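You operate a simulated robot arm through the tools that you are given. There is no shell and no other tool.

You are at the controls of a simulated robot arm. One attempt, no reset.

Task
Clear the overload trip and get the blower running again.
Fine: bleed valve shut, overload dial at the amps on test card 1, throttle at about mark 4.

Only the result counts: the job must be done as asked and must still hold three seconds after the hand-in. Knocking over, shifting, dropping, spilling or breaking anything else fails it.

Robot
A 7-joint arm with a two-finger gripper, fixed in place. Base frame: the origin is at the foot of the arm, x ahead of it, y to its left, z up. Readings come in m, rad, newtons and seconds.
With the tool pointing down near the work surface it reaches from about 0.28 to 0.52 m from the base axis. Its first joint turns from -2.496 to 2.496 rad. Payload 2.45 kg.
Tool frame: the origin (TCP) lies between the finger pads and is the grasp point; the fingertips stand 0.026 m ahead of it; z points along the fingers, y is the line along which they close. The gripper opens to 0.096 m. The gripper's body begins 0.069 m behind the TCP.
Orientation is that of the tool frame in the base frame, as a unit quaternion [x, y, z, w]. With the fingers straight down and closing along the base's y, the tool's x points along the base's -x, its y along +y and its z along -z.

Tools
- The arm moves only by the tool send_rows. Its argument "moves" is a list of rows, each an object of numbers (a shift or turn left out is 0, a gripper value left out holds the last): "x", "y", "z": the shift along the tool's x, y, z in m; "wx", "wy", "wz": the turn, a rotation vector about the tool's x, y, z in rad. In form: [{"x": .., "y": .., "z": .., "wx": .., "wy": .., "wz": ..}, ...]. A call has 1 to 20 rows; each row is the pose to reach, as a shift and turn from the pose commanded when the call began, along the tool's axes at that moment. "claw" is the finger opening in m, from 0 to 0.096, set as the call begins (left out, the last holds). Rows are played at 5 a second. More than 0.05 m and 0.15 rad between two rows, or a gripper value outside its range, and nothing of the call is played. Where a pose cannot be reached the arm comes as near as it can. A force on the tool above 40 N (or 10 N above the force at the start of the call, whichever is more), or a blocked arm, ends the call early, and 0.2 s more pass. The fingers move at their own pace and stop on an object; they squeeze with about 44 N. The grip force told is the motor's: it shows also when the fingers shut on nothing. Time passes only in rows, and 0.2 s behind the last, so rows that repeat a pose let the fingers close. It gives the time, the measured TCP pose, the force on the tool (base axes), the opening and the grip force at its end, in the units of the frame above (readings bear some noise), with the torque about the TCP (base axes, N m) and any sound that the robot's microphone picked up, and new pictures: "pictures" is both (left out), scene, wrist or none.
- Cameras (640 x 400 px; columns grow to the right, rows downward): "scene" is fixed at [0.0511, 0.4974, 1.6596]; the picture's right is [0.06, -1.00, 0.00], its down [-0.70, -0.04, -0.71] and it looks along [0.71, 0.04, -0.70] (base axes); focal length 214 px, centre (320, 200). "wrist" rides on the gripper at [0.082, 0.003, -0.098] in the tool frame; the picture's right is [-0.04, 1.00, 0.00], its down [-0.73, -0.03, -0.68] and it looks along [-0.68, -0.03, 0.73] (tool axes); focal length 256 px, centre (320, 200). There is no depth. A picture from a camera that has moved, and an enlarged one, comes with that camera's place and axes in the base frame and with its lens. The place of the scene camera against the robot may be out by one fixed shift of up to 0.012 m in any direction.
- lift_body(by): slides the trunk up (or, below 0, down) by that many m; the arm rides with it, the base frame stays. It gives what a move gives, with no picture.
- inspect(camera, box): a new picture of the part [left, top, right, bottom] of that camera's present view, enlarged. No time passes.
- sign_off(): hands the job in; it is judged then, once.

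Places have to be worked out from the pictures, the camera data and where the tool is seen. Open the gripper and draw the arm clear of the work before you hand the job in, unless the task says otherwise.

The tools are called after "Call:" as a command line: name --argument value ..., lists and objects as JSON in quotes. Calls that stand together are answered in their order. send_rows: Moves the arm, as the interface text tells. Its arguments: {"type":"object","properties":{"moves":{"type":"array","items":{"type":"object","properties":{"x":{"type":"number"},"y":{"type":"number"},"z":{"type":"number"},"wx":{"type":"number"},"wy":{"type":"number"},"wz":{"type":"number"}}}},"claw":{"type":"number"},"pictures":{"type":"string","enum":["both","scene","wrist","none"]}},"required":["moves"]} The other tools are called the same way: lift_body (by) slides the trunk up or down; inspect (camera, box) takes an enlarged picture of a part of a camera's view; sign_off () hands the job in.

At the start:

```text
clock: 0.0
tool_pos: [0.4005, 0.0595, 1.3078]
tool_rot: [0.0, 1.0, 0.0, 0.0]
ft_force: [-0.8, 0.1, -0.5]
torque: [0.02, 0.0, 0.0]
gripper_width: 0.096
grip_force: 0.0
trunk travel left (down, up): [-0.586, 0.054]
```

scene: 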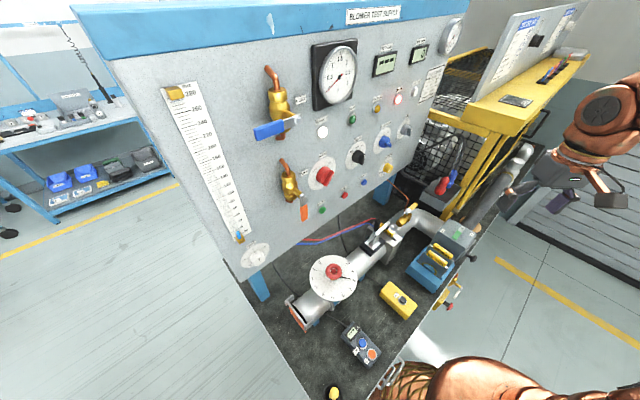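
wrist: 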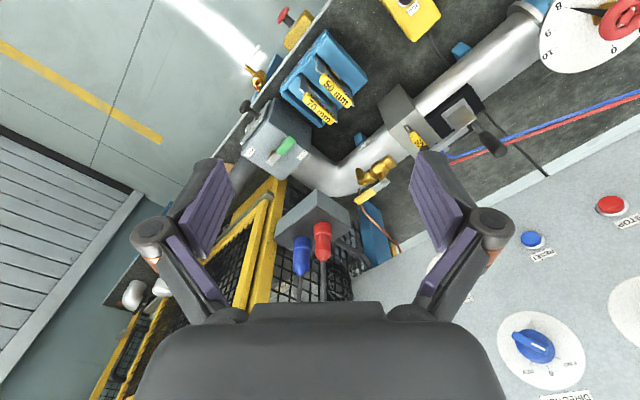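

The pictures show a blower test panel with several knobs, buttons and valves. I'll enlarge parts of the scene to read the labels before moving anything.

Call:
inspect --camera "scene" --box '[240, 100, 420, 220]'

Call:
inspect --camera "scene" --box '[360, 10, 460, 110]'

Call:
inspect --camera "scene" --box '[280, 200, 480, 400]'

Call:
inspect --camera "scene" --box '[480, 0, 600, 110]'

Call:
inspect --camera "wrist" --box '[480, 180, 640, 400]'

```text
3.33 times, centred on (330, 160) of scene
camera zoom: at [0.0511, 0.4974, 1.6596], right [0.06, -1.0, 0.0], down [-0.7, -0.04, -0.71], along [0.71, 0.04, -0.7], focal length 715 px, centre (287, 333)
```

zoom: 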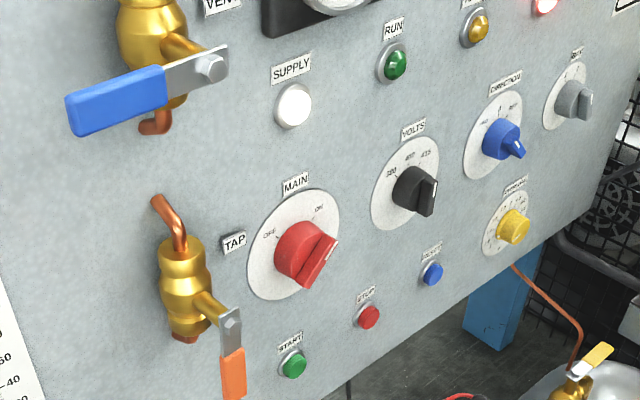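

```text
4.00 times, centred on (410, 60) of scene
camera zoom: at [0.0511, 0.4974, 1.6596], right [0.06, -1.0, 0.0], down [-0.7, -0.04, -0.71], along [0.71, 0.04, -0.7], focal length 858 px, centre (-40, 760)
```

zoom: 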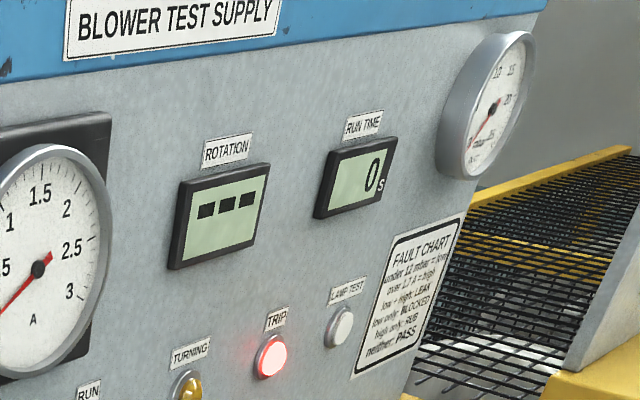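

```text
2.00 times, centred on (380, 300) of scene
camera zoom: at [0.0511, 0.4974, 1.6596], right [0.06, -1.0, 0.0], down [-0.7, -0.04, -0.71], along [0.71, 0.04, -0.7], focal length 429 px, centre (200, 0)
```

zoom: 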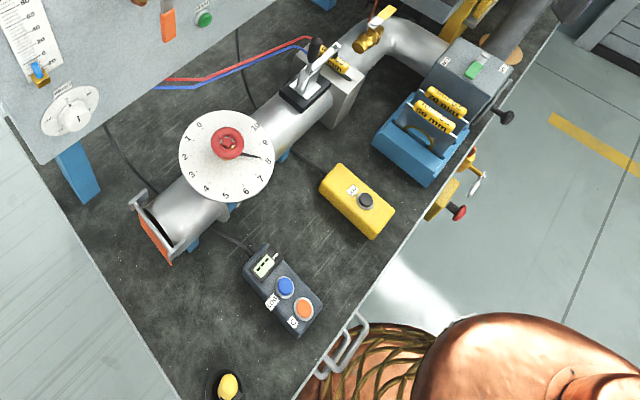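

```text
3.64 times, centred on (540, 55) of scene
camera zoom: at [0.0511, 0.4974, 1.6596], right [0.06, -1.0, 0.0], down [-0.7, -0.04, -0.71], along [0.71, 0.04, -0.7], focal length 780 px, centre (-480, 727)
```

zoom: 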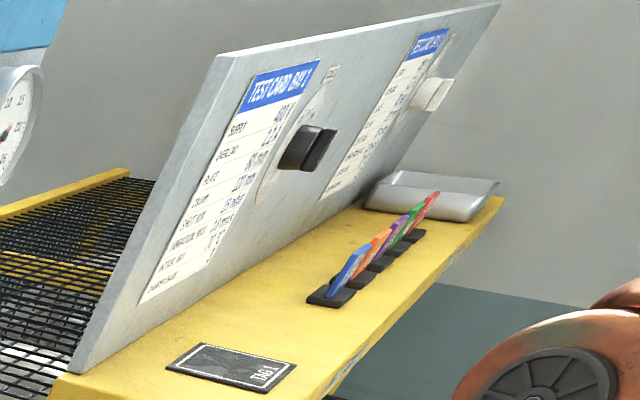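

```text
1.82 times, centred on (560, 290) of wrist
camera zoom: at [0.32, 0.064, 1.4038], right [0.04, 1.0, 0.0], down [0.73, -0.03, 0.68], along [0.68, -0.03, -0.73], focal length 465 px, centre (-116, 36)
```

zoom: 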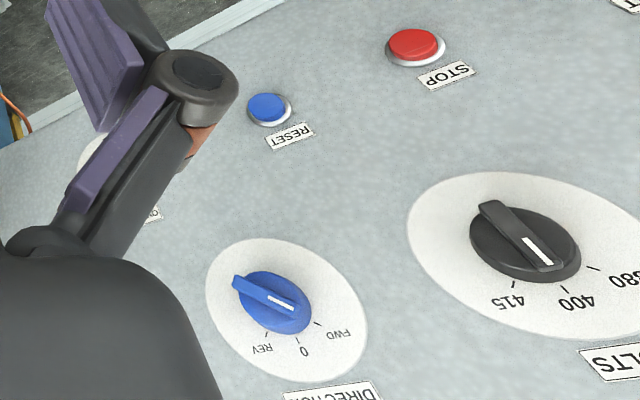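

The overload dial (yellow), RESET (blue), START (green) are on the panel's lower part; the test card for bay 1 stands on the sloping board at right. I'll zoom further to read the card and the dials.

Call:
inspect --camera "scene" --box '[500, 10, 550, 60]'

Call:
inspect --camera "scene" --box '[540, 0, 590, 40]'

Call:
inspect --camera "scene" --box '[365, 145, 405, 185]'

Call:
inspect --camera "scene" --box '[300, 245, 370, 305]'

Call:
inspect --camera "scene" --box '[350, 190, 440, 270]'

Call:
inspect --camera "scene" --box '[415, 60, 455, 110]'

Call:
inspect --camera "wrist" --box '[340, 60, 500, 220]'

Call:
inspect --camera "wrist" --box '[520, 0, 640, 80]'

```text
8.00 times, centred on (525, 35) of scene
camera zoom: at [0.0511, 0.4974, 1.6596], right [0.06, -1.0, 0.0], down [-0.7, -0.04, -0.71], along [0.71, 0.04, -0.7], focal length 1716 px, centre (-1320, 1520)
```

zoom: 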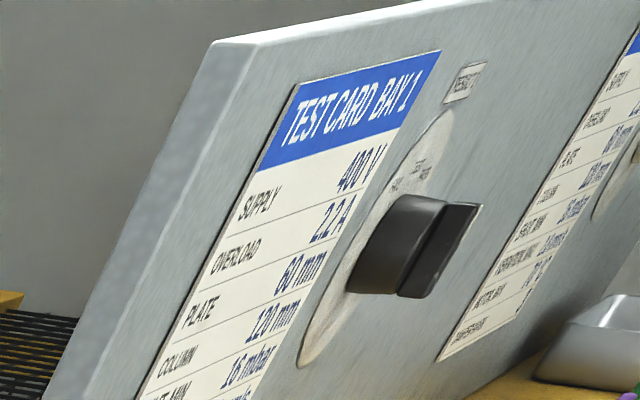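

```text
10.00 times, centred on (565, 20) of scene
camera zoom: at [0.0511, 0.4974, 1.6596], right [0.06, -1.0, 0.0], down [-0.7, -0.04, -0.71], along [0.71, 0.04, -0.7], focal length 2145 px, centre (-2130, 2000)
```

zoom: 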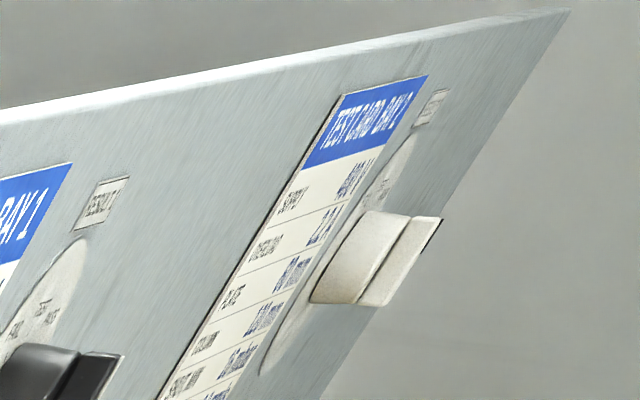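

```text
10.00 times, centred on (385, 165) of scene
camera zoom: at [0.0511, 0.4974, 1.6596], right [0.06, -1.0, 0.0], down [-0.7, -0.04, -0.71], along [0.71, 0.04, -0.7], focal length 2145 px, centre (-330, 550)
```

zoom: 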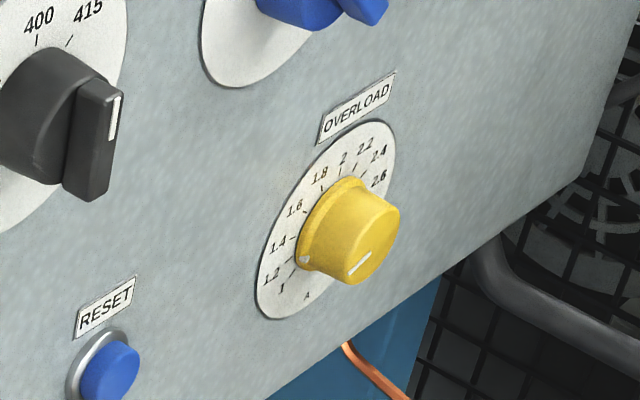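

```text
6.67 times, centred on (335, 275) of scene
camera zoom: at [0.0511, 0.4974, 1.6596], right [0.06, -1.0, 0.0], down [-0.7, -0.04, -0.71], along [0.71, 0.04, -0.7], focal length 1430 px, centre (220, -300)
```

zoom: 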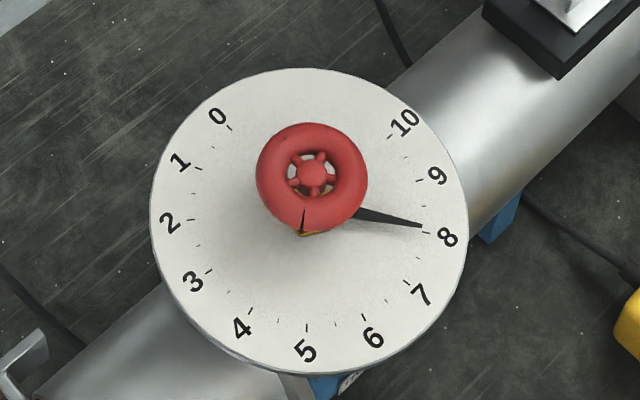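

```text
5.00 times, centred on (395, 230) of scene
camera zoom: at [0.0511, 0.4974, 1.6596], right [0.06, -1.0, 0.0], down [-0.7, -0.04, -0.71], along [0.71, 0.04, -0.7], focal length 1072 px, centre (-55, 50)
```

zoom: 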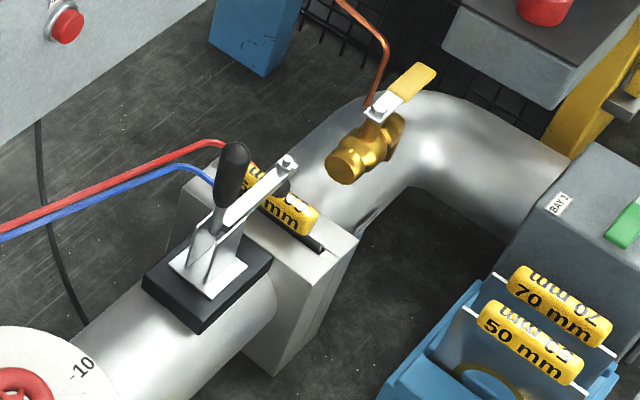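

```text
8.00 times, centred on (435, 85) of scene
camera zoom: at [0.0511, 0.4974, 1.6596], right [0.06, -1.0, 0.0], down [-0.7, -0.04, -0.71], along [0.71, 0.04, -0.7], focal length 1716 px, centre (-600, 1120)
```

zoom: 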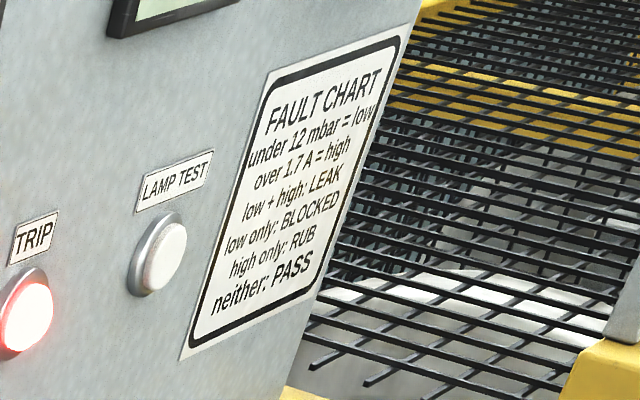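

```text
2.50 times, centred on (420, 140) of wrist
camera zoom: at [0.32, 0.064, 1.4038], right [0.04, 1.0, 0.0], down [0.73, -0.03, 0.68], along [0.68, -0.03, -0.73], focal length 640 px, centre (70, 350)
```

zoom: 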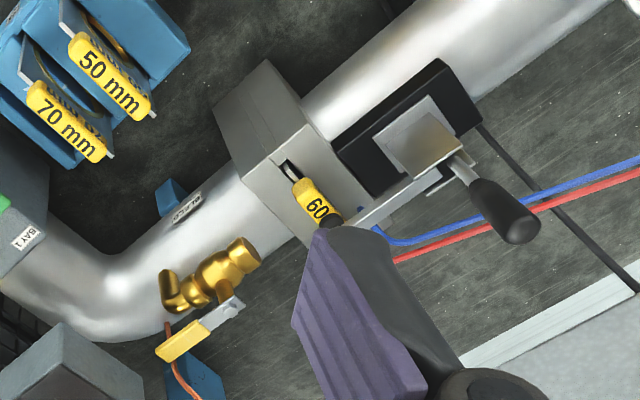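

```text
5.00 times, centred on (580, 40) of wrist
camera zoom: at [0.32, 0.064, 1.4038], right [0.04, 1.0, 0.0], down [0.73, -0.03, 0.68], along [0.68, -0.03, -0.73], focal length 1280 px, centre (-980, 1000)
```

zoom: 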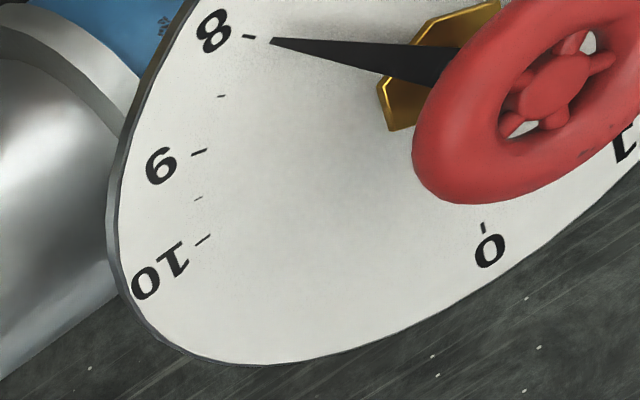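

The bay 1 card reads OVERLOAD 2.2 A; the overload dial sits near 1.2, the throttle pointer near 8, the bleed valve's yellow handle lies along its body (open), and TRIP is lit. From the two views I judge the panel to be a plane at about x+y=1.02 facing the robot at 45°, with RESET near (0.645,0.376,1.16). I'll swing the tool to point at the panel, well away from it, and look.

Call:
send_rows --moves '[{"x": -0.008, "y": 0.013, "z": 0.005, "wx": -0.051, "wy": -0.1235, "wz": -0.051}, {"x": -0.017, "y": 0.027, "z": 0.01, "wx": -0.102, "wy": -0.247, "wz": -0.102}, {"x": -0.025, "y": 0.04, "z": 0.015, "wx": -0.1535, "wy": -0.3705, "wz": -0.1535}, {"x": -0.033, "y": 0.053, "z": 0.02, "wx": -0.2047, "wy": -0.494, "wz": -0.2047}, {"x": -0.042, "y": 0.067, "z": 0.025, "wx": -0.2558, "wy": -0.6175, "wz": -0.2558}, {"x": -0.05, "y": 0.08, "z": 0.03, "wx": -0.307, "wy": -0.741, "wz": -0.307}, {"x": -0.058, "y": 0.093, "z": 0.035, "wx": -0.358, "wy": -0.8645, "wz": -0.358}, {"x": -0.067, "y": 0.107, "z": 0.04, "wx": -0.409, "wy": -0.988, "wz": -0.409}, {"x": -0.075, "y": 0.12, "z": 0.045, "wx": -0.4605, "wy": -1.1115, "wz": -0.4605}, {"x": -0.083, "y": 0.133, "z": 0.05, "wx": -0.5117, "wy": -1.235, "wz": -0.5117}, {"x": -0.092, "y": 0.147, "z": 0.055, "wx": -0.5628, "wy": -1.3585, "wz": -0.5628}, {"x": -0.1, "y": 0.16, "z": 0.06, "wx": -0.614, "wy": -1.482, "wz": -0.614}]'

```text
clock: 2.6
tool_pos: [0.5037, 0.2044, 1.282]
tool_rot: [-0.257, 0.695, 0.257, 0.621]
ft_force: [-0.1, 0.0, -0.3]
torque: [-0.05, 0.02, -0.1]
gripper_width: 0.0962
grip_force: 0.1
out of reach, approached as far as the arm can: row 11, 12
trunk travel left (down, up): [-0.586, 0.054]
camera wrist: at [0.4218, 0.1388, 1.2096], right [-0.67, 0.74, 0.08], down [-0.4, -0.45, 0.79], along [0.62, 0.5, 0.6], focal length 256 px, centre (320, 200)
```

scene: 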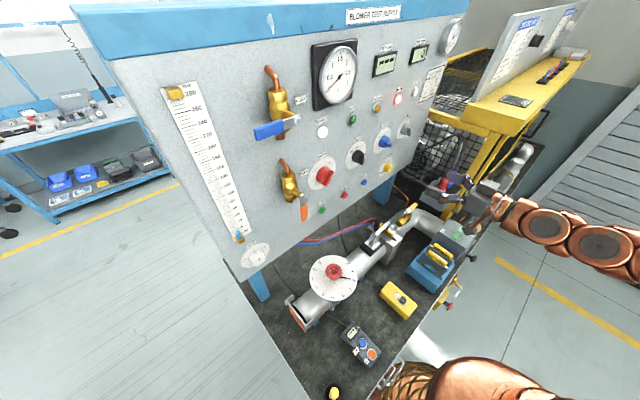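
wrist: 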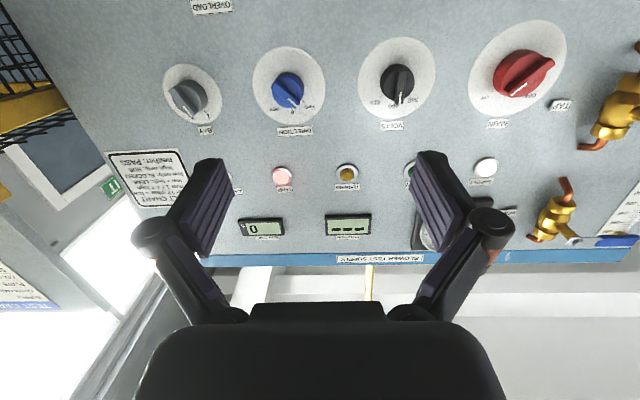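

The arm came close but rows 11–12 were out of reach, so the pose is a bit high for it. The view now shows the dials well (upside down); I'll lower the trunk by 0.1 m, which brings the tool to about z=1.18, still clear of everything.

Call:
lift_body --by -0.1

Call:
inspect --camera "scene" --box '[360, 140, 640, 400]'

Call:
inspect --camera "wrist" --box '[140, 0, 420, 160]'

```text
clock: 3.9
tool_pos: [0.504, 0.2048, 1.1808]
tool_rot: [-0.257, 0.695, 0.257, 0.62]
ft_force: [0.1, -0.4, -0.3]
torque: [0.0, 0.01, 0.03]
gripper_width: 0.0958
grip_force: 0.1
trunk travel left (down, up): [-0.486, 0.154]
```

```text
1.54 times, centred on (500, 270) of scene
camera zoom: at [0.0511, 0.4974, 1.6596], right [0.06, -1.0, 0.0], down [-0.7, -0.04, -0.71], along [0.71, 0.04, -0.7], focal length 330 px, centre (43, 92)
```

zoom: 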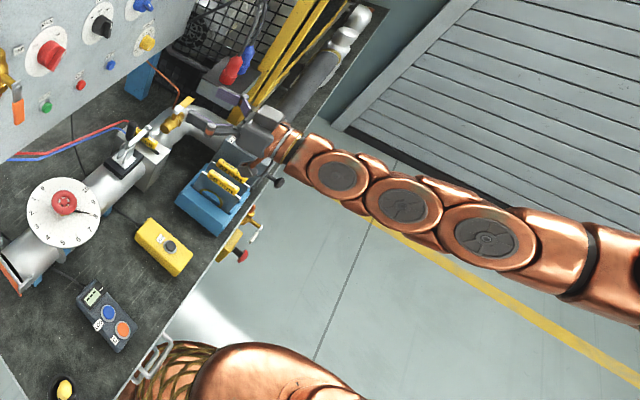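

```text
2.29 times, centred on (280, 80) of wrist
camera zoom: at [0.4228, 0.1382, 1.1091], right [-0.67, 0.74, 0.08], down [-0.4, -0.45, 0.8], along [0.62, 0.5, 0.6], focal length 585 px, centre (411, 474)
```

zoom: 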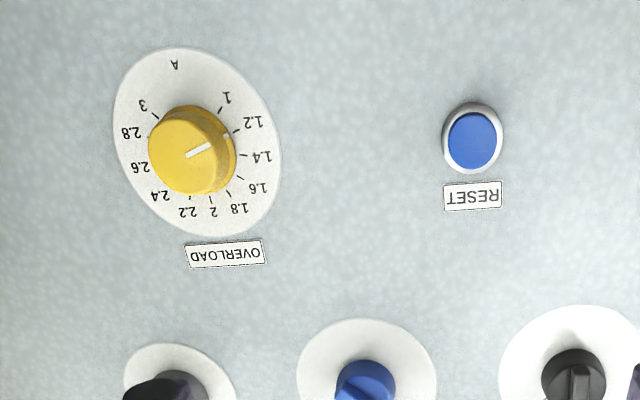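

The overload pointer sits at about 1.2 and the target is 2.2, roughly 135° clockwise. Triangulating RESET from two wrist views gives (0.647,0.377,1.156), and the panel seems to lean back slightly. I'll take more zoomed views from here to fix its tilt.

Call:
inspect --camera "wrist" --box '[140, 0, 300, 100]'

Call:
inspect --camera "wrist" --box '[300, 0, 640, 210]'

Call:
inspect --camera "wrist" --box '[140, 90, 420, 265]'

Call:
inspect --camera "wrist" --box '[0, 0, 640, 400]'

```text
4.00 times, centred on (220, 50) of wrist
camera zoom: at [0.4228, 0.1382, 1.1091], right [-0.67, 0.74, 0.08], down [-0.4, -0.45, 0.8], along [0.62, 0.5, 0.6], focal length 1024 px, centre (720, 800)
```

zoom: 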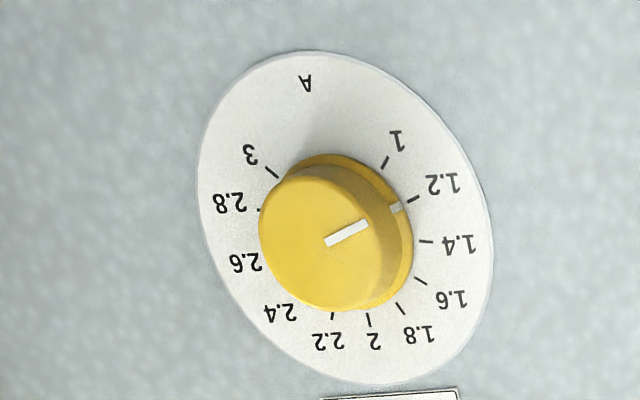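

```text
1.88 times, centred on (470, 105) of wrist
camera zoom: at [0.4228, 0.1382, 1.1091], right [-0.67, 0.74, 0.08], down [-0.4, -0.45, 0.8], along [0.62, 0.5, 0.6], focal length 482 px, centre (38, 379)
```

zoom: 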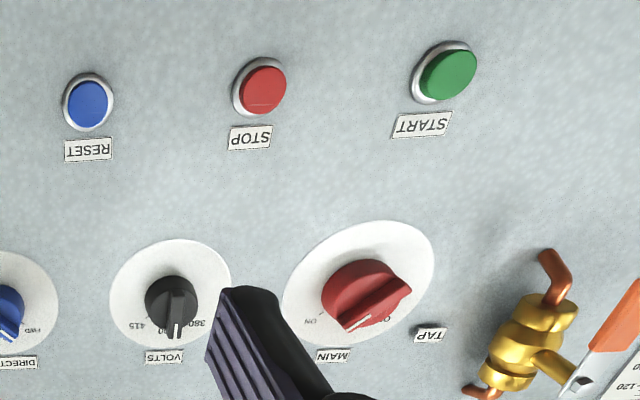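

```text
2.29 times, centred on (280, 178) of wrist
camera zoom: at [0.4228, 0.1382, 1.1091], right [-0.67, 0.74, 0.08], down [-0.4, -0.45, 0.8], along [0.62, 0.5, 0.6], focal length 585 px, centre (411, 251)
```

zoom: 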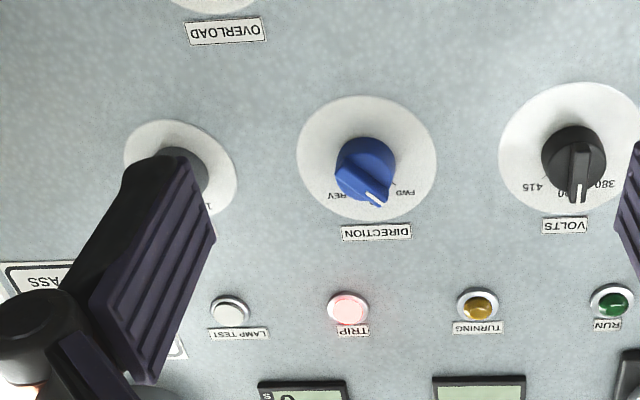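

```text
1.00 times, centred on (320, 200) of wrist (not enlarged: the box is as wide or as high as the picture)
camera zoom: at [0.4228, 0.1382, 1.1091], right [-0.67, 0.74, 0.08], down [-0.4, -0.45, 0.8], along [0.62, 0.5, 0.6], focal length 256 px, centre (320, 200)
```

zoom: 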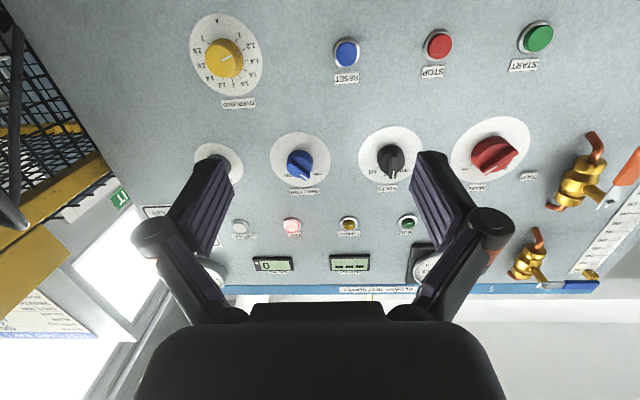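

The knob pointer works out to 1.2 on a ±135° scale (27° per 0.2 A), so 2.2 is 135° clockwise. VOLTS is at 400, MAIN is ON and DIRECTION is FWD. I'll send a null row to learn whether the reference is the clipped or the originally commanded pose.

Call:
send_rows --moves '[{"x": 0}, {"x": 0}]' --pictures "none"

```text
clock: 4.5
tool_pos: [0.5042, 0.2045, 1.182]
tool_rot: [-0.258, 0.695, 0.258, 0.62]
ft_force: [0.0, 1.0, -0.4]
torque: [0.01, 0.0, -0.05]
gripper_width: 0.0959
grip_force: 0.1
trunk travel left (down, up): [-0.486, 0.154]
```

The reference is the clipped pose. Now I'll level the tool to point square at the panel and move to about (0.604,0.205,1.148), still roughly 0.15 m from the panel.

Call:
send_rows --moves '[{"x": 0.006, "y": -0.0172, "z": 0.0191, "wx": -0.0102, "wy": -0.0243, "wz": -0.01}, {"x": 0.012, "y": -0.0345, "z": 0.0382, "wx": -0.0204, "wy": -0.0486, "wz": -0.02}, {"x": 0.018, "y": -0.0517, "z": 0.0573, "wx": -0.0305, "wy": -0.0728, "wz": -0.03}, {"x": 0.024, "y": -0.0689, "z": 0.0764, "wx": -0.0407, "wy": -0.0971, "wz": -0.0402}]'

```text
clock: 5.5
tool_pos: [0.6049, 0.2062, 1.1472]
tool_rot: [-0.271, 0.653, 0.271, 0.653]
ft_force: [-0.6, 0.3, -0.1]
torque: [-0.01, -0.03, -0.02]
gripper_width: 0.096
grip_force: 0.1
trunk travel left (down, up): [-0.486, 0.154]
camera wrist: at [0.5342, 0.1391, 1.0636], right [-0.71, 0.71, 0.04], down [-0.46, -0.5, 0.73], along [0.54, 0.5, 0.68], focal length 256 px, centre (320, 200)
```

scene: 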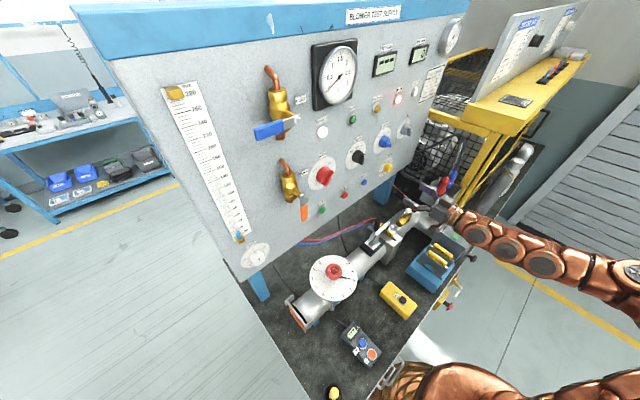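
wrist: 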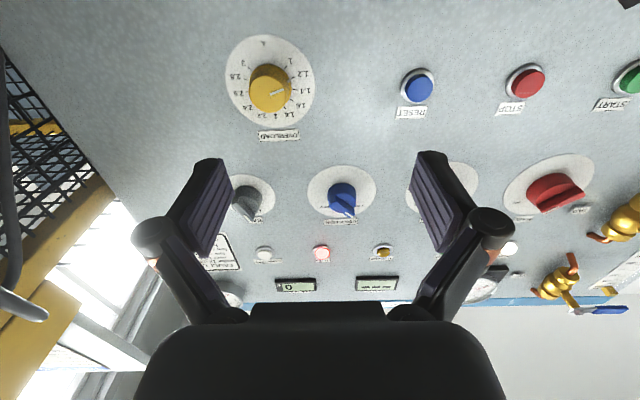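

The level pose is reached with no trouble. I'll zoom on the overload dial and its neighbours from here to refine positions.

Call:
inspect --camera "wrist" --box '[200, 20, 360, 140]'

Call:
inspect --camera "wrist" --box '[380, 40, 640, 200]'

Call:
inspect --camera "wrist" --box '[220, 150, 420, 300]'

Call:
inspect --camera "scene" --box '[370, 170, 470, 250]'

```text
3.33 times, centred on (280, 80) of wrist
camera zoom: at [0.5342, 0.1391, 1.0636], right [-0.71, 0.71, 0.04], down [-0.46, -0.5, 0.73], along [0.54, 0.5, 0.68], focal length 853 px, centre (453, 600)
```

zoom: 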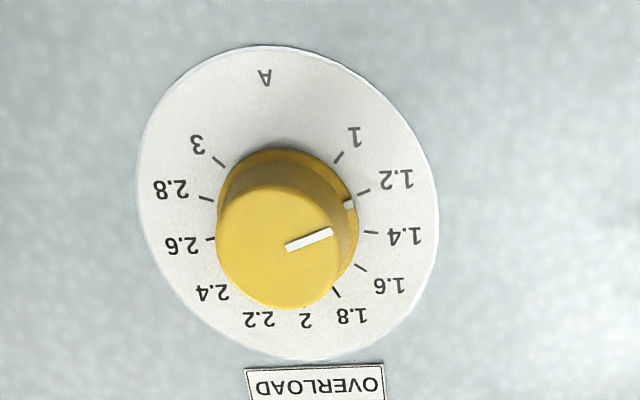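

```text
2.46 times, centred on (510, 120) of wrist
camera zoom: at [0.5342, 0.1391, 1.0636], right [-0.71, 0.71, 0.04], down [-0.46, -0.5, 0.73], along [0.54, 0.5, 0.68], focal length 630 px, centre (-148, 397)
```

zoom: 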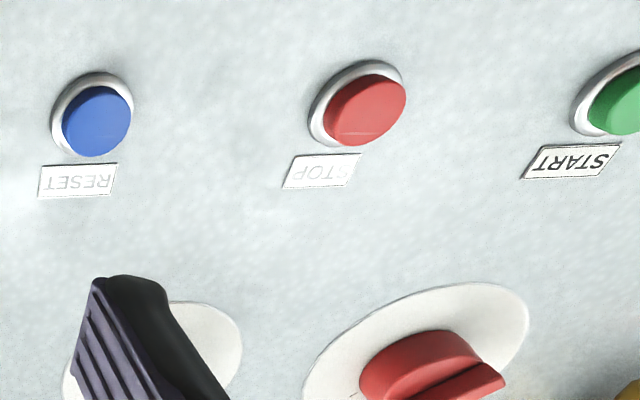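

```text
2.67 times, centred on (320, 225) of wrist
camera zoom: at [0.5342, 0.1391, 1.0636], right [-0.71, 0.71, 0.04], down [-0.46, -0.5, 0.73], along [0.54, 0.5, 0.68], focal length 683 px, centre (320, 133)
```

zoom: 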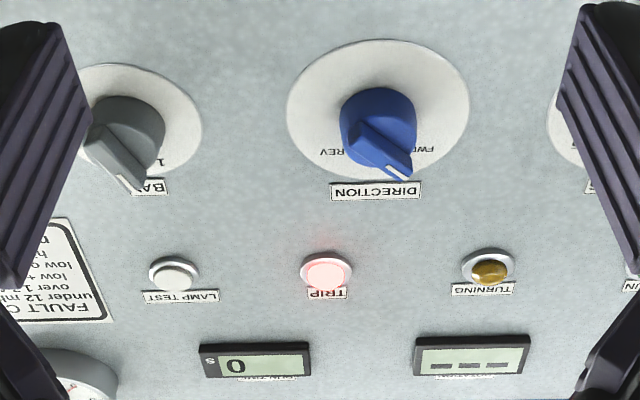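

```text
5.00 times, centred on (420, 210) of scene
camera zoom: at [0.0511, 0.4974, 1.6596], right [0.06, -1.0, 0.0], down [-0.7, -0.04, -0.71], along [0.71, 0.04, -0.7], focal length 1072 px, centre (-180, 150)
```

zoom: 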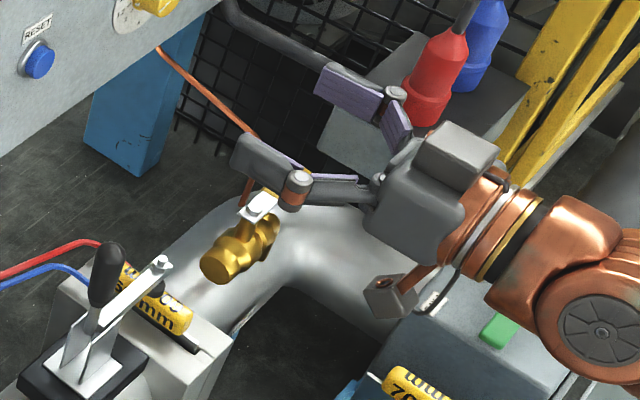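

With three views I place the panel as vertical at n=(x+y)/√2≈0.727, the overload axis at lateral −0.330, z≈1.149, and the knob face at n≈0.706 (33 mm top, 39 mm skirt). I'll move to a stand-off in front of the knob and roll −67.5° so a single grip can then turn 135° clockwise.

Call:
send_rows --moves '[{"x": -0.001, "y": -0.024, "z": 0.033}, {"x": -0.0018, "y": -0.0484, "z": 0.0665}, {"x": -0.0018, "y": -0.0484, "z": 0.0665, "wz": -0.14}, {"x": -0.0018, "y": -0.0484, "z": 0.0665, "wz": -0.28}, {"x": -0.0018, "y": -0.0484, "z": 0.0665, "wz": -0.42}, {"x": -0.0018, "y": -0.0484, "z": 0.0665, "wz": -0.56}, {"x": -0.0018, "y": -0.0484, "z": 0.0665, "wz": -0.7}, {"x": -0.0018, "y": -0.0484, "z": 0.0665, "wz": -0.84}, {"x": -0.0018, "y": -0.0484, "z": 0.0665, "wz": -0.98}, {"x": -0.0018, "y": -0.0484, "z": 0.0665, "wz": -1.12}, {"x": -0.0018, "y": -0.0484, "z": 0.0665, "wz": -1.178}]' --claw 0.07

```text
clock: 7.9
tool_pos: [0.6855, 0.2162, 1.1496]
tool_rot: [-0.589, 0.393, -0.139, 0.692]
ft_force: [0.4, -0.4, 0.6]
torque: [-0.01, 0.04, 0.02]
gripper_width: 0.0699
grip_force: 0.0
trunk travel left (down, up): [-0.486, 0.154]
camera wrist: at [0.6687, 0.0958, 1.1145], right [-0.3, 0.29, -0.91], down [-0.95, -0.01, 0.31], along [0.08, 0.96, 0.28], focal length 256 px, centre (320, 200)
```

scene: 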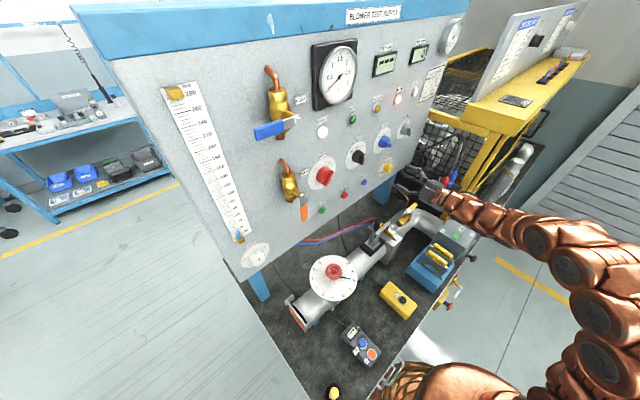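
wrist: 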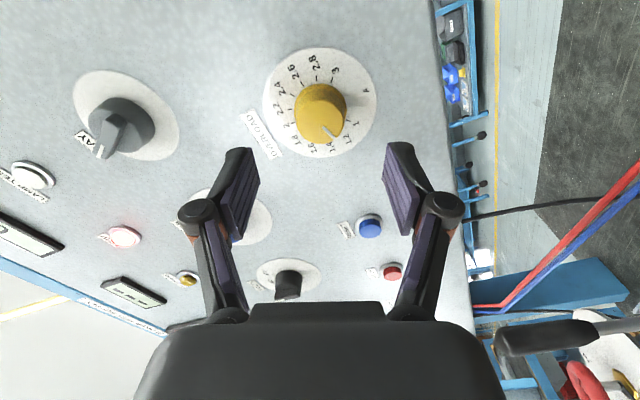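

Rolled as planned. I'll zoom on the knob to check my predicted face centre, pixel about (319,125), before going in.

Call:
inspect --camera "wrist" --box '[240, 30, 400, 170]'

```text
2.86 times, centred on (320, 100) of wrist
camera zoom: at [0.6687, 0.0958, 1.1145], right [-0.3, 0.29, -0.91], down [-0.95, -0.01, 0.31], along [0.08, 0.96, 0.28], focal length 731 px, centre (320, 486)
```

zoom: 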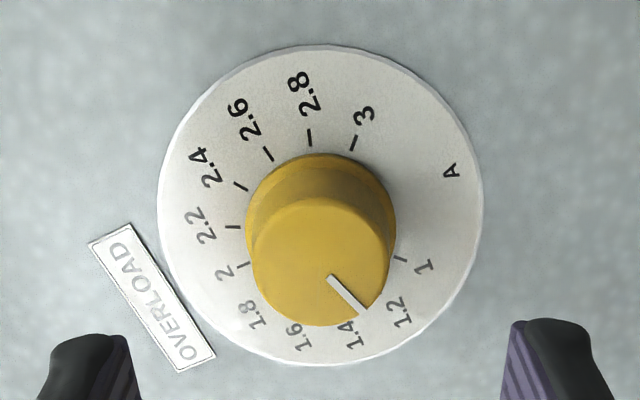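

The face centre is within 2 mm of my prediction. I'll go forward 0.056 m, so the fingertips straddle the knob about 7 mm short of the panel.

Call:
send_rows --moves '[{"z": 0.02}, {"z": 0.035}, {"z": 0.048}, {"z": 0.055}]'

```text
clock: 8.9
tool_pos: [0.7239, 0.2574, 1.1478]
tool_rot: [-0.589, 0.393, -0.138, 0.693]
ft_force: [-0.2, 0.3, -0.1]
torque: [-0.04, 0.02, -0.03]
gripper_width: 0.0702
grip_force: 0.1
trunk travel left (down, up): [-0.486, 0.154]
camera wrist: at [0.7077, 0.1355, 1.113], right [-0.3, 0.3, -0.91], down [-0.95, -0.01, 0.31], along [0.08, 0.96, 0.28], focal length 256 px, centre (320, 200)
```

scene: 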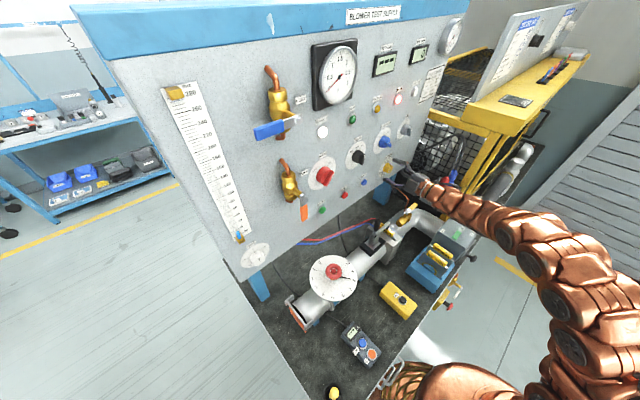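
wrist: 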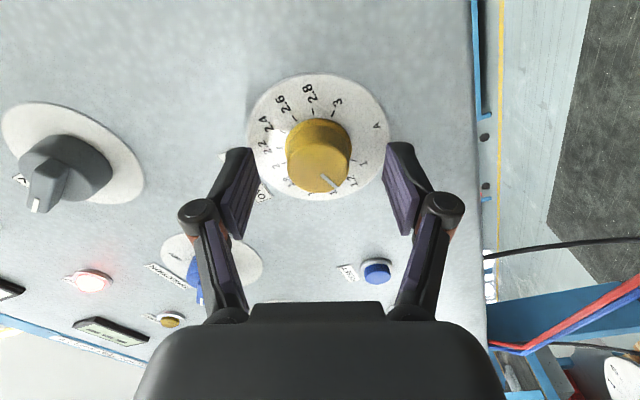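

The knob sits centred between the fingers. Closing on it now.

Call:
send_rows --moves '[{"z": 0}, {"z": 0}, {"z": 0}, {"z": 0}]' --claw 0.0 --pictures "wrist"

```text
clock: 9.9
tool_pos: [0.7242, 0.2571, 1.1499]
tool_rot: [-0.587, 0.393, -0.138, 0.694]
ft_force: [7.2, 1.1, 12.4]
torque: [0.19, -0.18, -0.18]
gripper_width: 0.0343
grip_force: 44.6
trunk travel left (down, up): [-0.486, 0.154]
camera wrist: at [0.7078, 0.135, 1.1137], right [-0.3, 0.3, -0.91], down [-0.95, -0.01, 0.31], along [0.08, 0.95, 0.29], focal length 256 px, centre (320, 200)
```

wrist: 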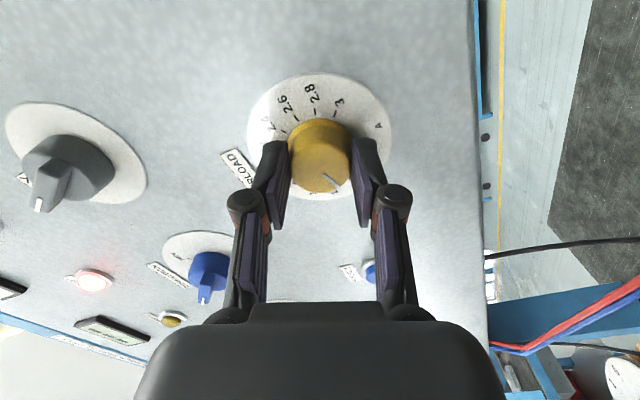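

The grip is on at 34 mm with a 14 N side load, so the tool sits about 1 mm off the knob axis along its closing line. I'll ease over by 1 mm and check the force before turning.

Call:
send_rows --moves '[{"y": -0.001}, {"y": -0.001}]' --pictures "none"

```text
clock: 10.5
tool_pos: [0.7243, 0.2563, 1.1491]
tool_rot: [-0.589, 0.393, -0.137, 0.692]
ft_force: [5.3, 0.4, 9.0]
torque: [0.39, -0.39, 0.67]
gripper_width: 0.034
grip_force: 44.4
trunk travel left (down, up): [-0.486, 0.154]
```

The load dropped from about 14 to 10 N for 1 mm, so roughly 2.5 mm more centres it.

Call:
send_rows --moves '[{"y": -0.0012}, {"y": -0.0025}, {"y": -0.0025}]' --pictures "none"

```text
clock: 11.3
tool_pos: [0.7236, 0.2551, 1.15]
tool_rot: [-0.59, 0.394, -0.137, 0.691]
ft_force: [-17.2, -2.1, -15.7]
torque: [-0.02, 0.05, 0.9]
gripper_width: 0.0342
grip_force: 45.0
trunk travel left (down, up): [-0.486, 0.154]
```

Slightly overshot: the side force is now about 19 N the other way. I'll step back 1 mm.

Call:
send_rows --moves '[{"y": 0.001}, {"y": 0.001}]' --pictures "none"

```text
clock: 11.9
tool_pos: [0.7229, 0.2554, 1.1494]
tool_rot: [-0.589, 0.394, -0.138, 0.692]
ft_force: [-16.2, -0.5, -21.8]
torque: [-0.36, 0.33, 0.29]
gripper_width: 0.0342
grip_force: 45.0
trunk travel left (down, up): [-0.486, 0.154]
```

The reading seems to lag, so I'll move 0.8 mm further back and hold for a moment to let it settle.

Call:
send_rows --moves '[{"y": 0.0008}, {"y": 0.0008}, {"y": 0.0008}, {"y": 0.0008}]' --pictures "none"

```text
clock: 12.9
tool_pos: [0.7235, 0.2561, 1.1502]
tool_rot: [-0.59, 0.393, -0.137, 0.692]
ft_force: [-22.6, 0.8, -26.4]
torque: [-0.54, 0.49, 0.23]
gripper_width: 0.034
grip_force: 44.8
trunk travel left (down, up): [-0.486, 0.154]
```

The force keeps rising whichever way I nudge, so I'll let go, look at the free position and re-grip cleanly.

Call:
send_rows --moves '[{"z": 0}, {"z": 0}, {"z": 0}, {"z": 0}]' --claw 0.07 --pictures "wrist"

Call:
inspect --camera "wrist" --box '[220, 60, 420, 220]'

```text
clock: 13.9
tool_pos: [0.7247, 0.255, 1.1508]
tool_rot: [-0.588, 0.394, -0.138, 0.693]
ft_force: [0.0, 0.3, -0.1]
torque: [-0.01, -0.01, -0.03]
gripper_width: 0.0701
grip_force: 0.0
trunk travel left (down, up): [-0.486, 0.154]
camera wrist: at [0.7084, 0.1339, 1.1155], right [-0.3, 0.3, -0.91], down [-0.95, -0.01, 0.31], along [0.08, 0.96, 0.28], focal length 256 px, centre (320, 200)
```

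wrist: 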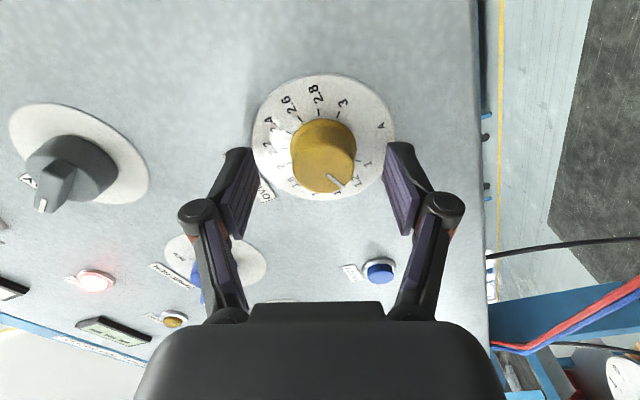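

```text
2.50 times, centred on (320, 140) of wrist
camera zoom: at [0.7084, 0.1339, 1.1155], right [-0.3, 0.3, -0.91], down [-0.95, -0.01, 0.31], along [0.08, 0.96, 0.28], focal length 640 px, centre (320, 350)
```

zoom: 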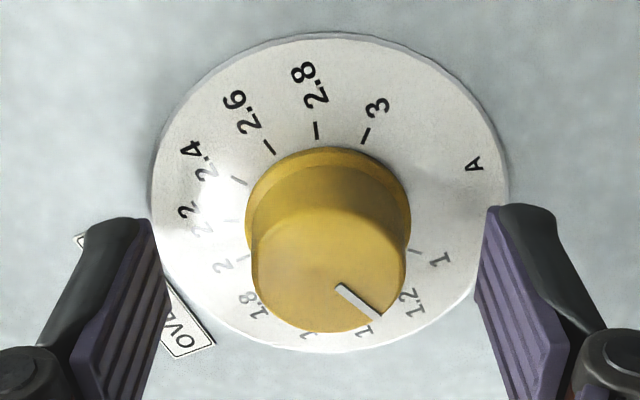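

From the zoom the knob now sits about 1.7 mm to the +y side of the finger centre, so the original spot was the centred one. I'll go back 1.7 mm and re-grip.

Call:
send_rows --moves '[{"y": 0.0017}, {"y": 0.0017}, {"y": 0.0017}]' --pictures "none"

Call:
send_rows --moves '[{"y": 0}, {"y": 0}, {"y": 0}, {"y": 0}, {"y": 0}]' --claw 0.03 --pictures "wrist"

```text
clock: 14.7
tool_pos: [0.7236, 0.2569, 1.1483]
tool_rot: [-0.587, 0.394, -0.139, 0.694]
ft_force: [-0.1, 0.0, -0.4]
torque: [-0.01, 0.02, -0.04]
gripper_width: 0.0698
grip_force: 0.1
trunk travel left (down, up): [-0.486, 0.154]
```

```text
clock: 15.9
tool_pos: [0.7258, 0.2557, 1.1504]
tool_rot: [-0.589, 0.393, -0.139, 0.693]
ft_force: [0.6, -0.2, 1.6]
torque: [0.04, -0.05, -0.01]
gripper_width: 0.0336
grip_force: 44.5
trunk travel left (down, up): [-0.486, 0.154]
camera wrist: at [0.7083, 0.1346, 1.1138], right [-0.3, 0.3, -0.91], down [-0.95, -0.01, 0.31], along [0.08, 0.96, 0.28], focal length 256 px, centre (320, 200)
```

wrist: 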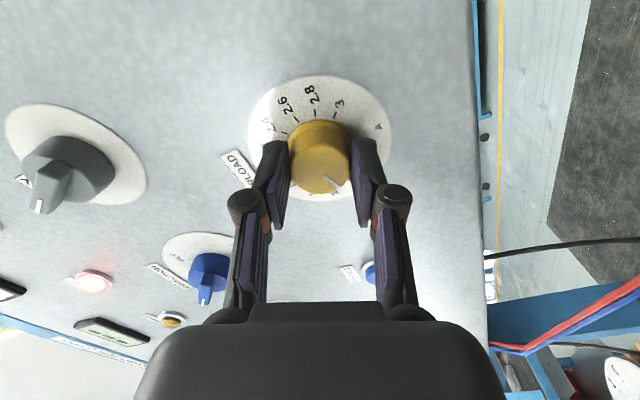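

Gripped with almost no side load now. I'll turn clockwise by 0.5 rad first and see how the knob follows.

Call:
send_rows --moves '[{"wz": 0.1}, {"wz": 0.2}, {"wz": 0.3}, {"wz": 0.4}, {"wz": 0.5}]' --pictures "wrist"

```text
clock: 17.1
tool_pos: [0.7243, 0.2558, 1.1498]
tool_rot: [-0.473, 0.528, 0.039, 0.705]
ft_force: [-2.0, -2.9, -2.7]
torque: [0.18, -0.22, 0.18]
gripper_width: 0.0338
grip_force: 45.0
trunk travel left (down, up): [-0.486, 0.154]
camera wrist: at [0.6897, 0.153, 1.082], right [-0.57, 0.57, -0.59], down [-0.79, -0.17, 0.59], along [0.24, 0.8, 0.54], focal length 256 px, centre (320, 200)
```

wrist: 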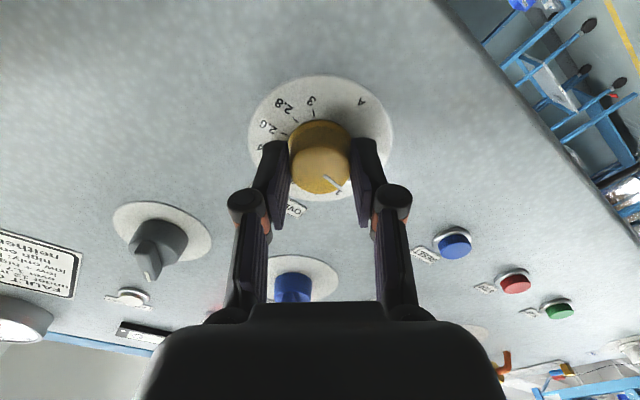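

The knob turns with the grip and forces are small. Continuing to the full 135° (another 1.856 rad).

Call:
send_rows --moves '[{"wz": 0.13}, {"wz": 0.26}, {"wz": 0.39}, {"wz": 0.52}, {"wz": 0.65}, {"wz": 0.78}, {"wz": 0.91}, {"wz": 1.04}, {"wz": 1.17}, {"wz": 1.3}, {"wz": 1.43}, {"wz": 1.56}, {"wz": 1.69}, {"wz": 1.8}, {"wz": 1.856}, {"wz": 1.856}]' --pictures "wrist"

```text
clock: 20.5
tool_pos: [0.7214, 0.258, 1.1501]
tool_rot: [0.137, 0.695, 0.587, 0.392]
ft_force: [-16.3, 10.0, -0.7]
torque: [-0.19, 0.16, 0.57]
gripper_width: 0.0336
grip_force: 44.8
trunk travel left (down, up): [-0.486, 0.154]
camera wrist: at [0.5999, 0.243, 1.1199], right [-0.24, 0.24, 0.94], down [0.01, -0.97, 0.25], along [0.97, 0.07, 0.23], focal length 256 px, centre (320, 200)
```

wrist: 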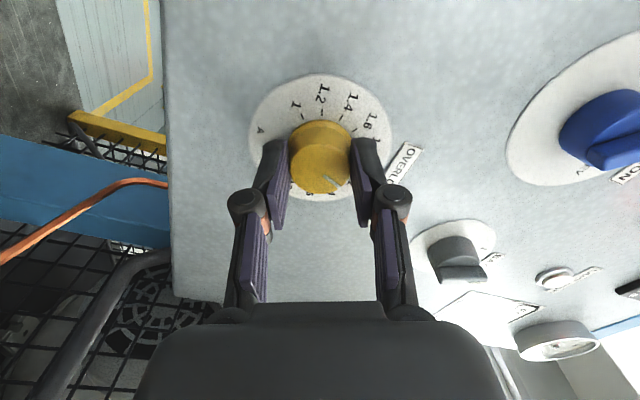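

The turn completed. I'll release the knob (opening in place), then read the pointer.

Call:
send_rows --moves '[{"z": 0}, {"z": 0}, {"z": 0}]' --claw 0.07 --pictures "wrist"

Call:
inspect --camera "wrist" --box '[220, 60, 420, 220]'

```text
clock: 21.3
tool_pos: [0.7237, 0.256, 1.1482]
tool_rot: [0.138, 0.694, 0.588, 0.392]
ft_force: [0.5, 0.7, -0.6]
torque: [0.02, 0.03, 0.0]
gripper_width: 0.07
grip_force: 0.1
trunk travel left (down, up): [-0.486, 0.154]
camera wrist: at [0.6014, 0.2415, 1.1191], right [-0.24, 0.25, 0.94], down [0.01, -0.97, 0.25], along [0.97, 0.07, 0.23], focal length 256 px, centre (320, 200)
```

wrist: 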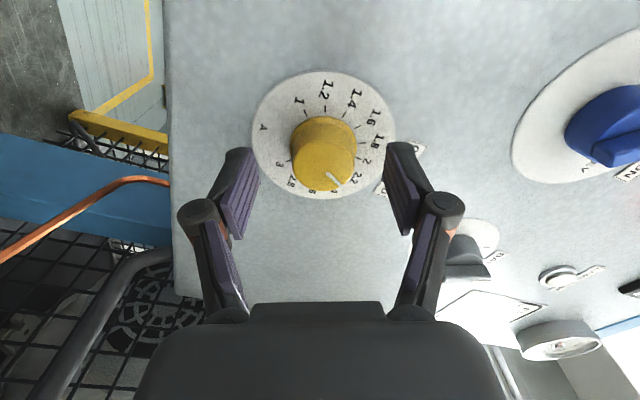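

```text
2.50 times, centred on (320, 140) of wrist
camera zoom: at [0.6014, 0.2415, 1.1191], right [-0.24, 0.25, 0.94], down [0.01, -0.97, 0.25], along [0.97, 0.07, 0.23], focal length 640 px, centre (320, 350)
```

zoom: 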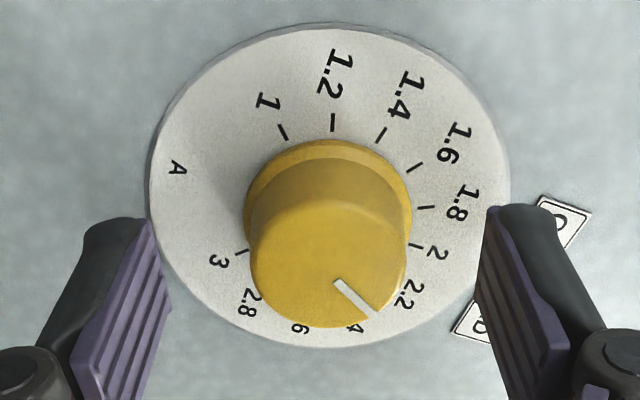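

The pointer looks to be at 2.2. I'll back straight off 6 cm and roll level to verify from the earlier viewing direction.

Call:
send_rows --moves '[{"z": -0.03}, {"z": -0.06}, {"z": -0.09, "wz": -0.14}, {"z": -0.12, "wz": -0.28}, {"z": -0.12, "wz": -0.42}, {"z": -0.12, "wz": -0.56}, {"z": -0.12, "wz": -0.7}, {"z": -0.12, "wz": -0.84}, {"z": -0.12, "wz": -0.98}, {"z": -0.12, "wz": -1.12}, {"z": -0.12, "wz": -1.178}]' --pictures "wrist"

Call:
inspect --camera "wrist" --box '[240, 20, 400, 140]'

```text
clock: 23.7
tool_pos: [0.6402, 0.171, 1.1489]
tool_rot: [-0.27, 0.654, 0.27, 0.653]
ft_force: [0.2, 0.0, 0.7]
torque: [-0.02, 0.01, 0.01]
gripper_width: 0.0701
grip_force: 0.1
trunk travel left (down, up): [-0.486, 0.154]
camera wrist: at [0.5688, 0.1052, 1.0664], right [-0.71, 0.71, 0.04], down [-0.46, -0.5, 0.73], along [0.54, 0.5, 0.68], focal length 256 px, centre (320, 200)
```

wrist: 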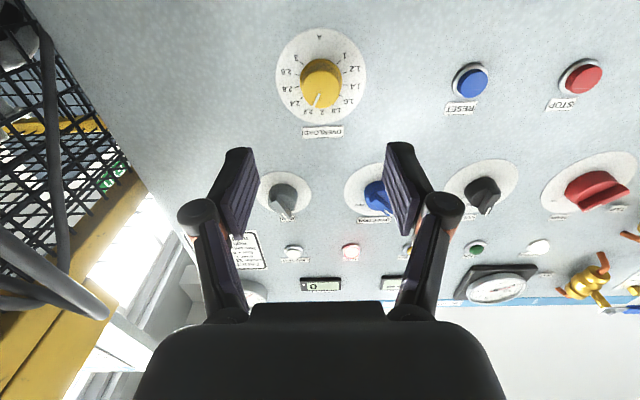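

```text
3.33 times, centred on (320, 80) of wrist
camera zoom: at [0.5688, 0.1052, 1.0664], right [-0.71, 0.71, 0.04], down [-0.46, -0.5, 0.73], along [0.54, 0.5, 0.68], focal length 853 px, centre (320, 600)
```

zoom: 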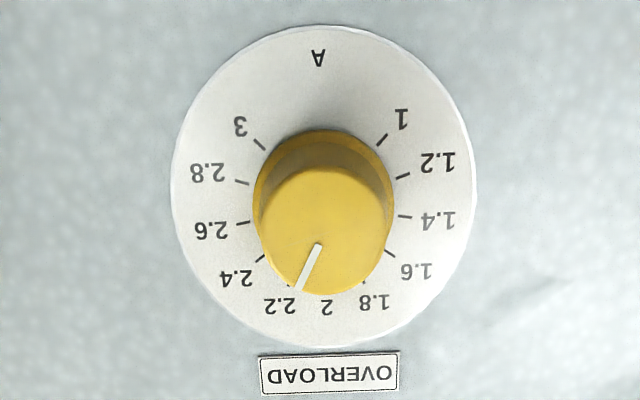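

The pointer measures about 26.5° past the 2 mark, i.e. 2.2 A. Next is the bleed valve: I'll back off, rise and point the tool down so the wrist camera looks forward and down at the valve.

Call:
send_rows --moves '[{"x": -0.025, "y": 0.003, "z": -0.036}, {"x": -0.05, "y": 0.007, "z": -0.071}, {"x": -0.075, "y": 0.01, "z": -0.107}, {"x": -0.101, "y": 0.0134, "z": -0.142}, {"x": -0.101, "y": 0.0134, "z": -0.142, "wy": 0.14}, {"x": -0.101, "y": 0.0134, "z": -0.142, "wy": 0.28}, {"x": -0.101, "y": 0.0134, "z": -0.142, "wy": 0.42}, {"x": -0.101, "y": 0.0134, "z": -0.142, "wy": 0.56}, {"x": -0.101, "y": 0.0134, "z": -0.142, "wy": 0.7}, {"x": -0.101, "y": 0.0134, "z": -0.142, "wy": 0.84}, {"x": -0.101, "y": 0.0134, "z": -0.142, "wy": 0.98}, {"x": -0.101, "y": 0.0134, "z": -0.142, "wy": 1.12}, {"x": -0.101, "y": 0.0134, "z": -0.142, "wy": 1.26}, {"x": -0.101, "y": 0.0134, "z": -0.142, "wy": 1.4}, {"x": -0.101, "y": 0.0134, "z": -0.142, "wy": 1.5708}]'

```text
refused: row 15 steps farther than a row can; nothing moved
```

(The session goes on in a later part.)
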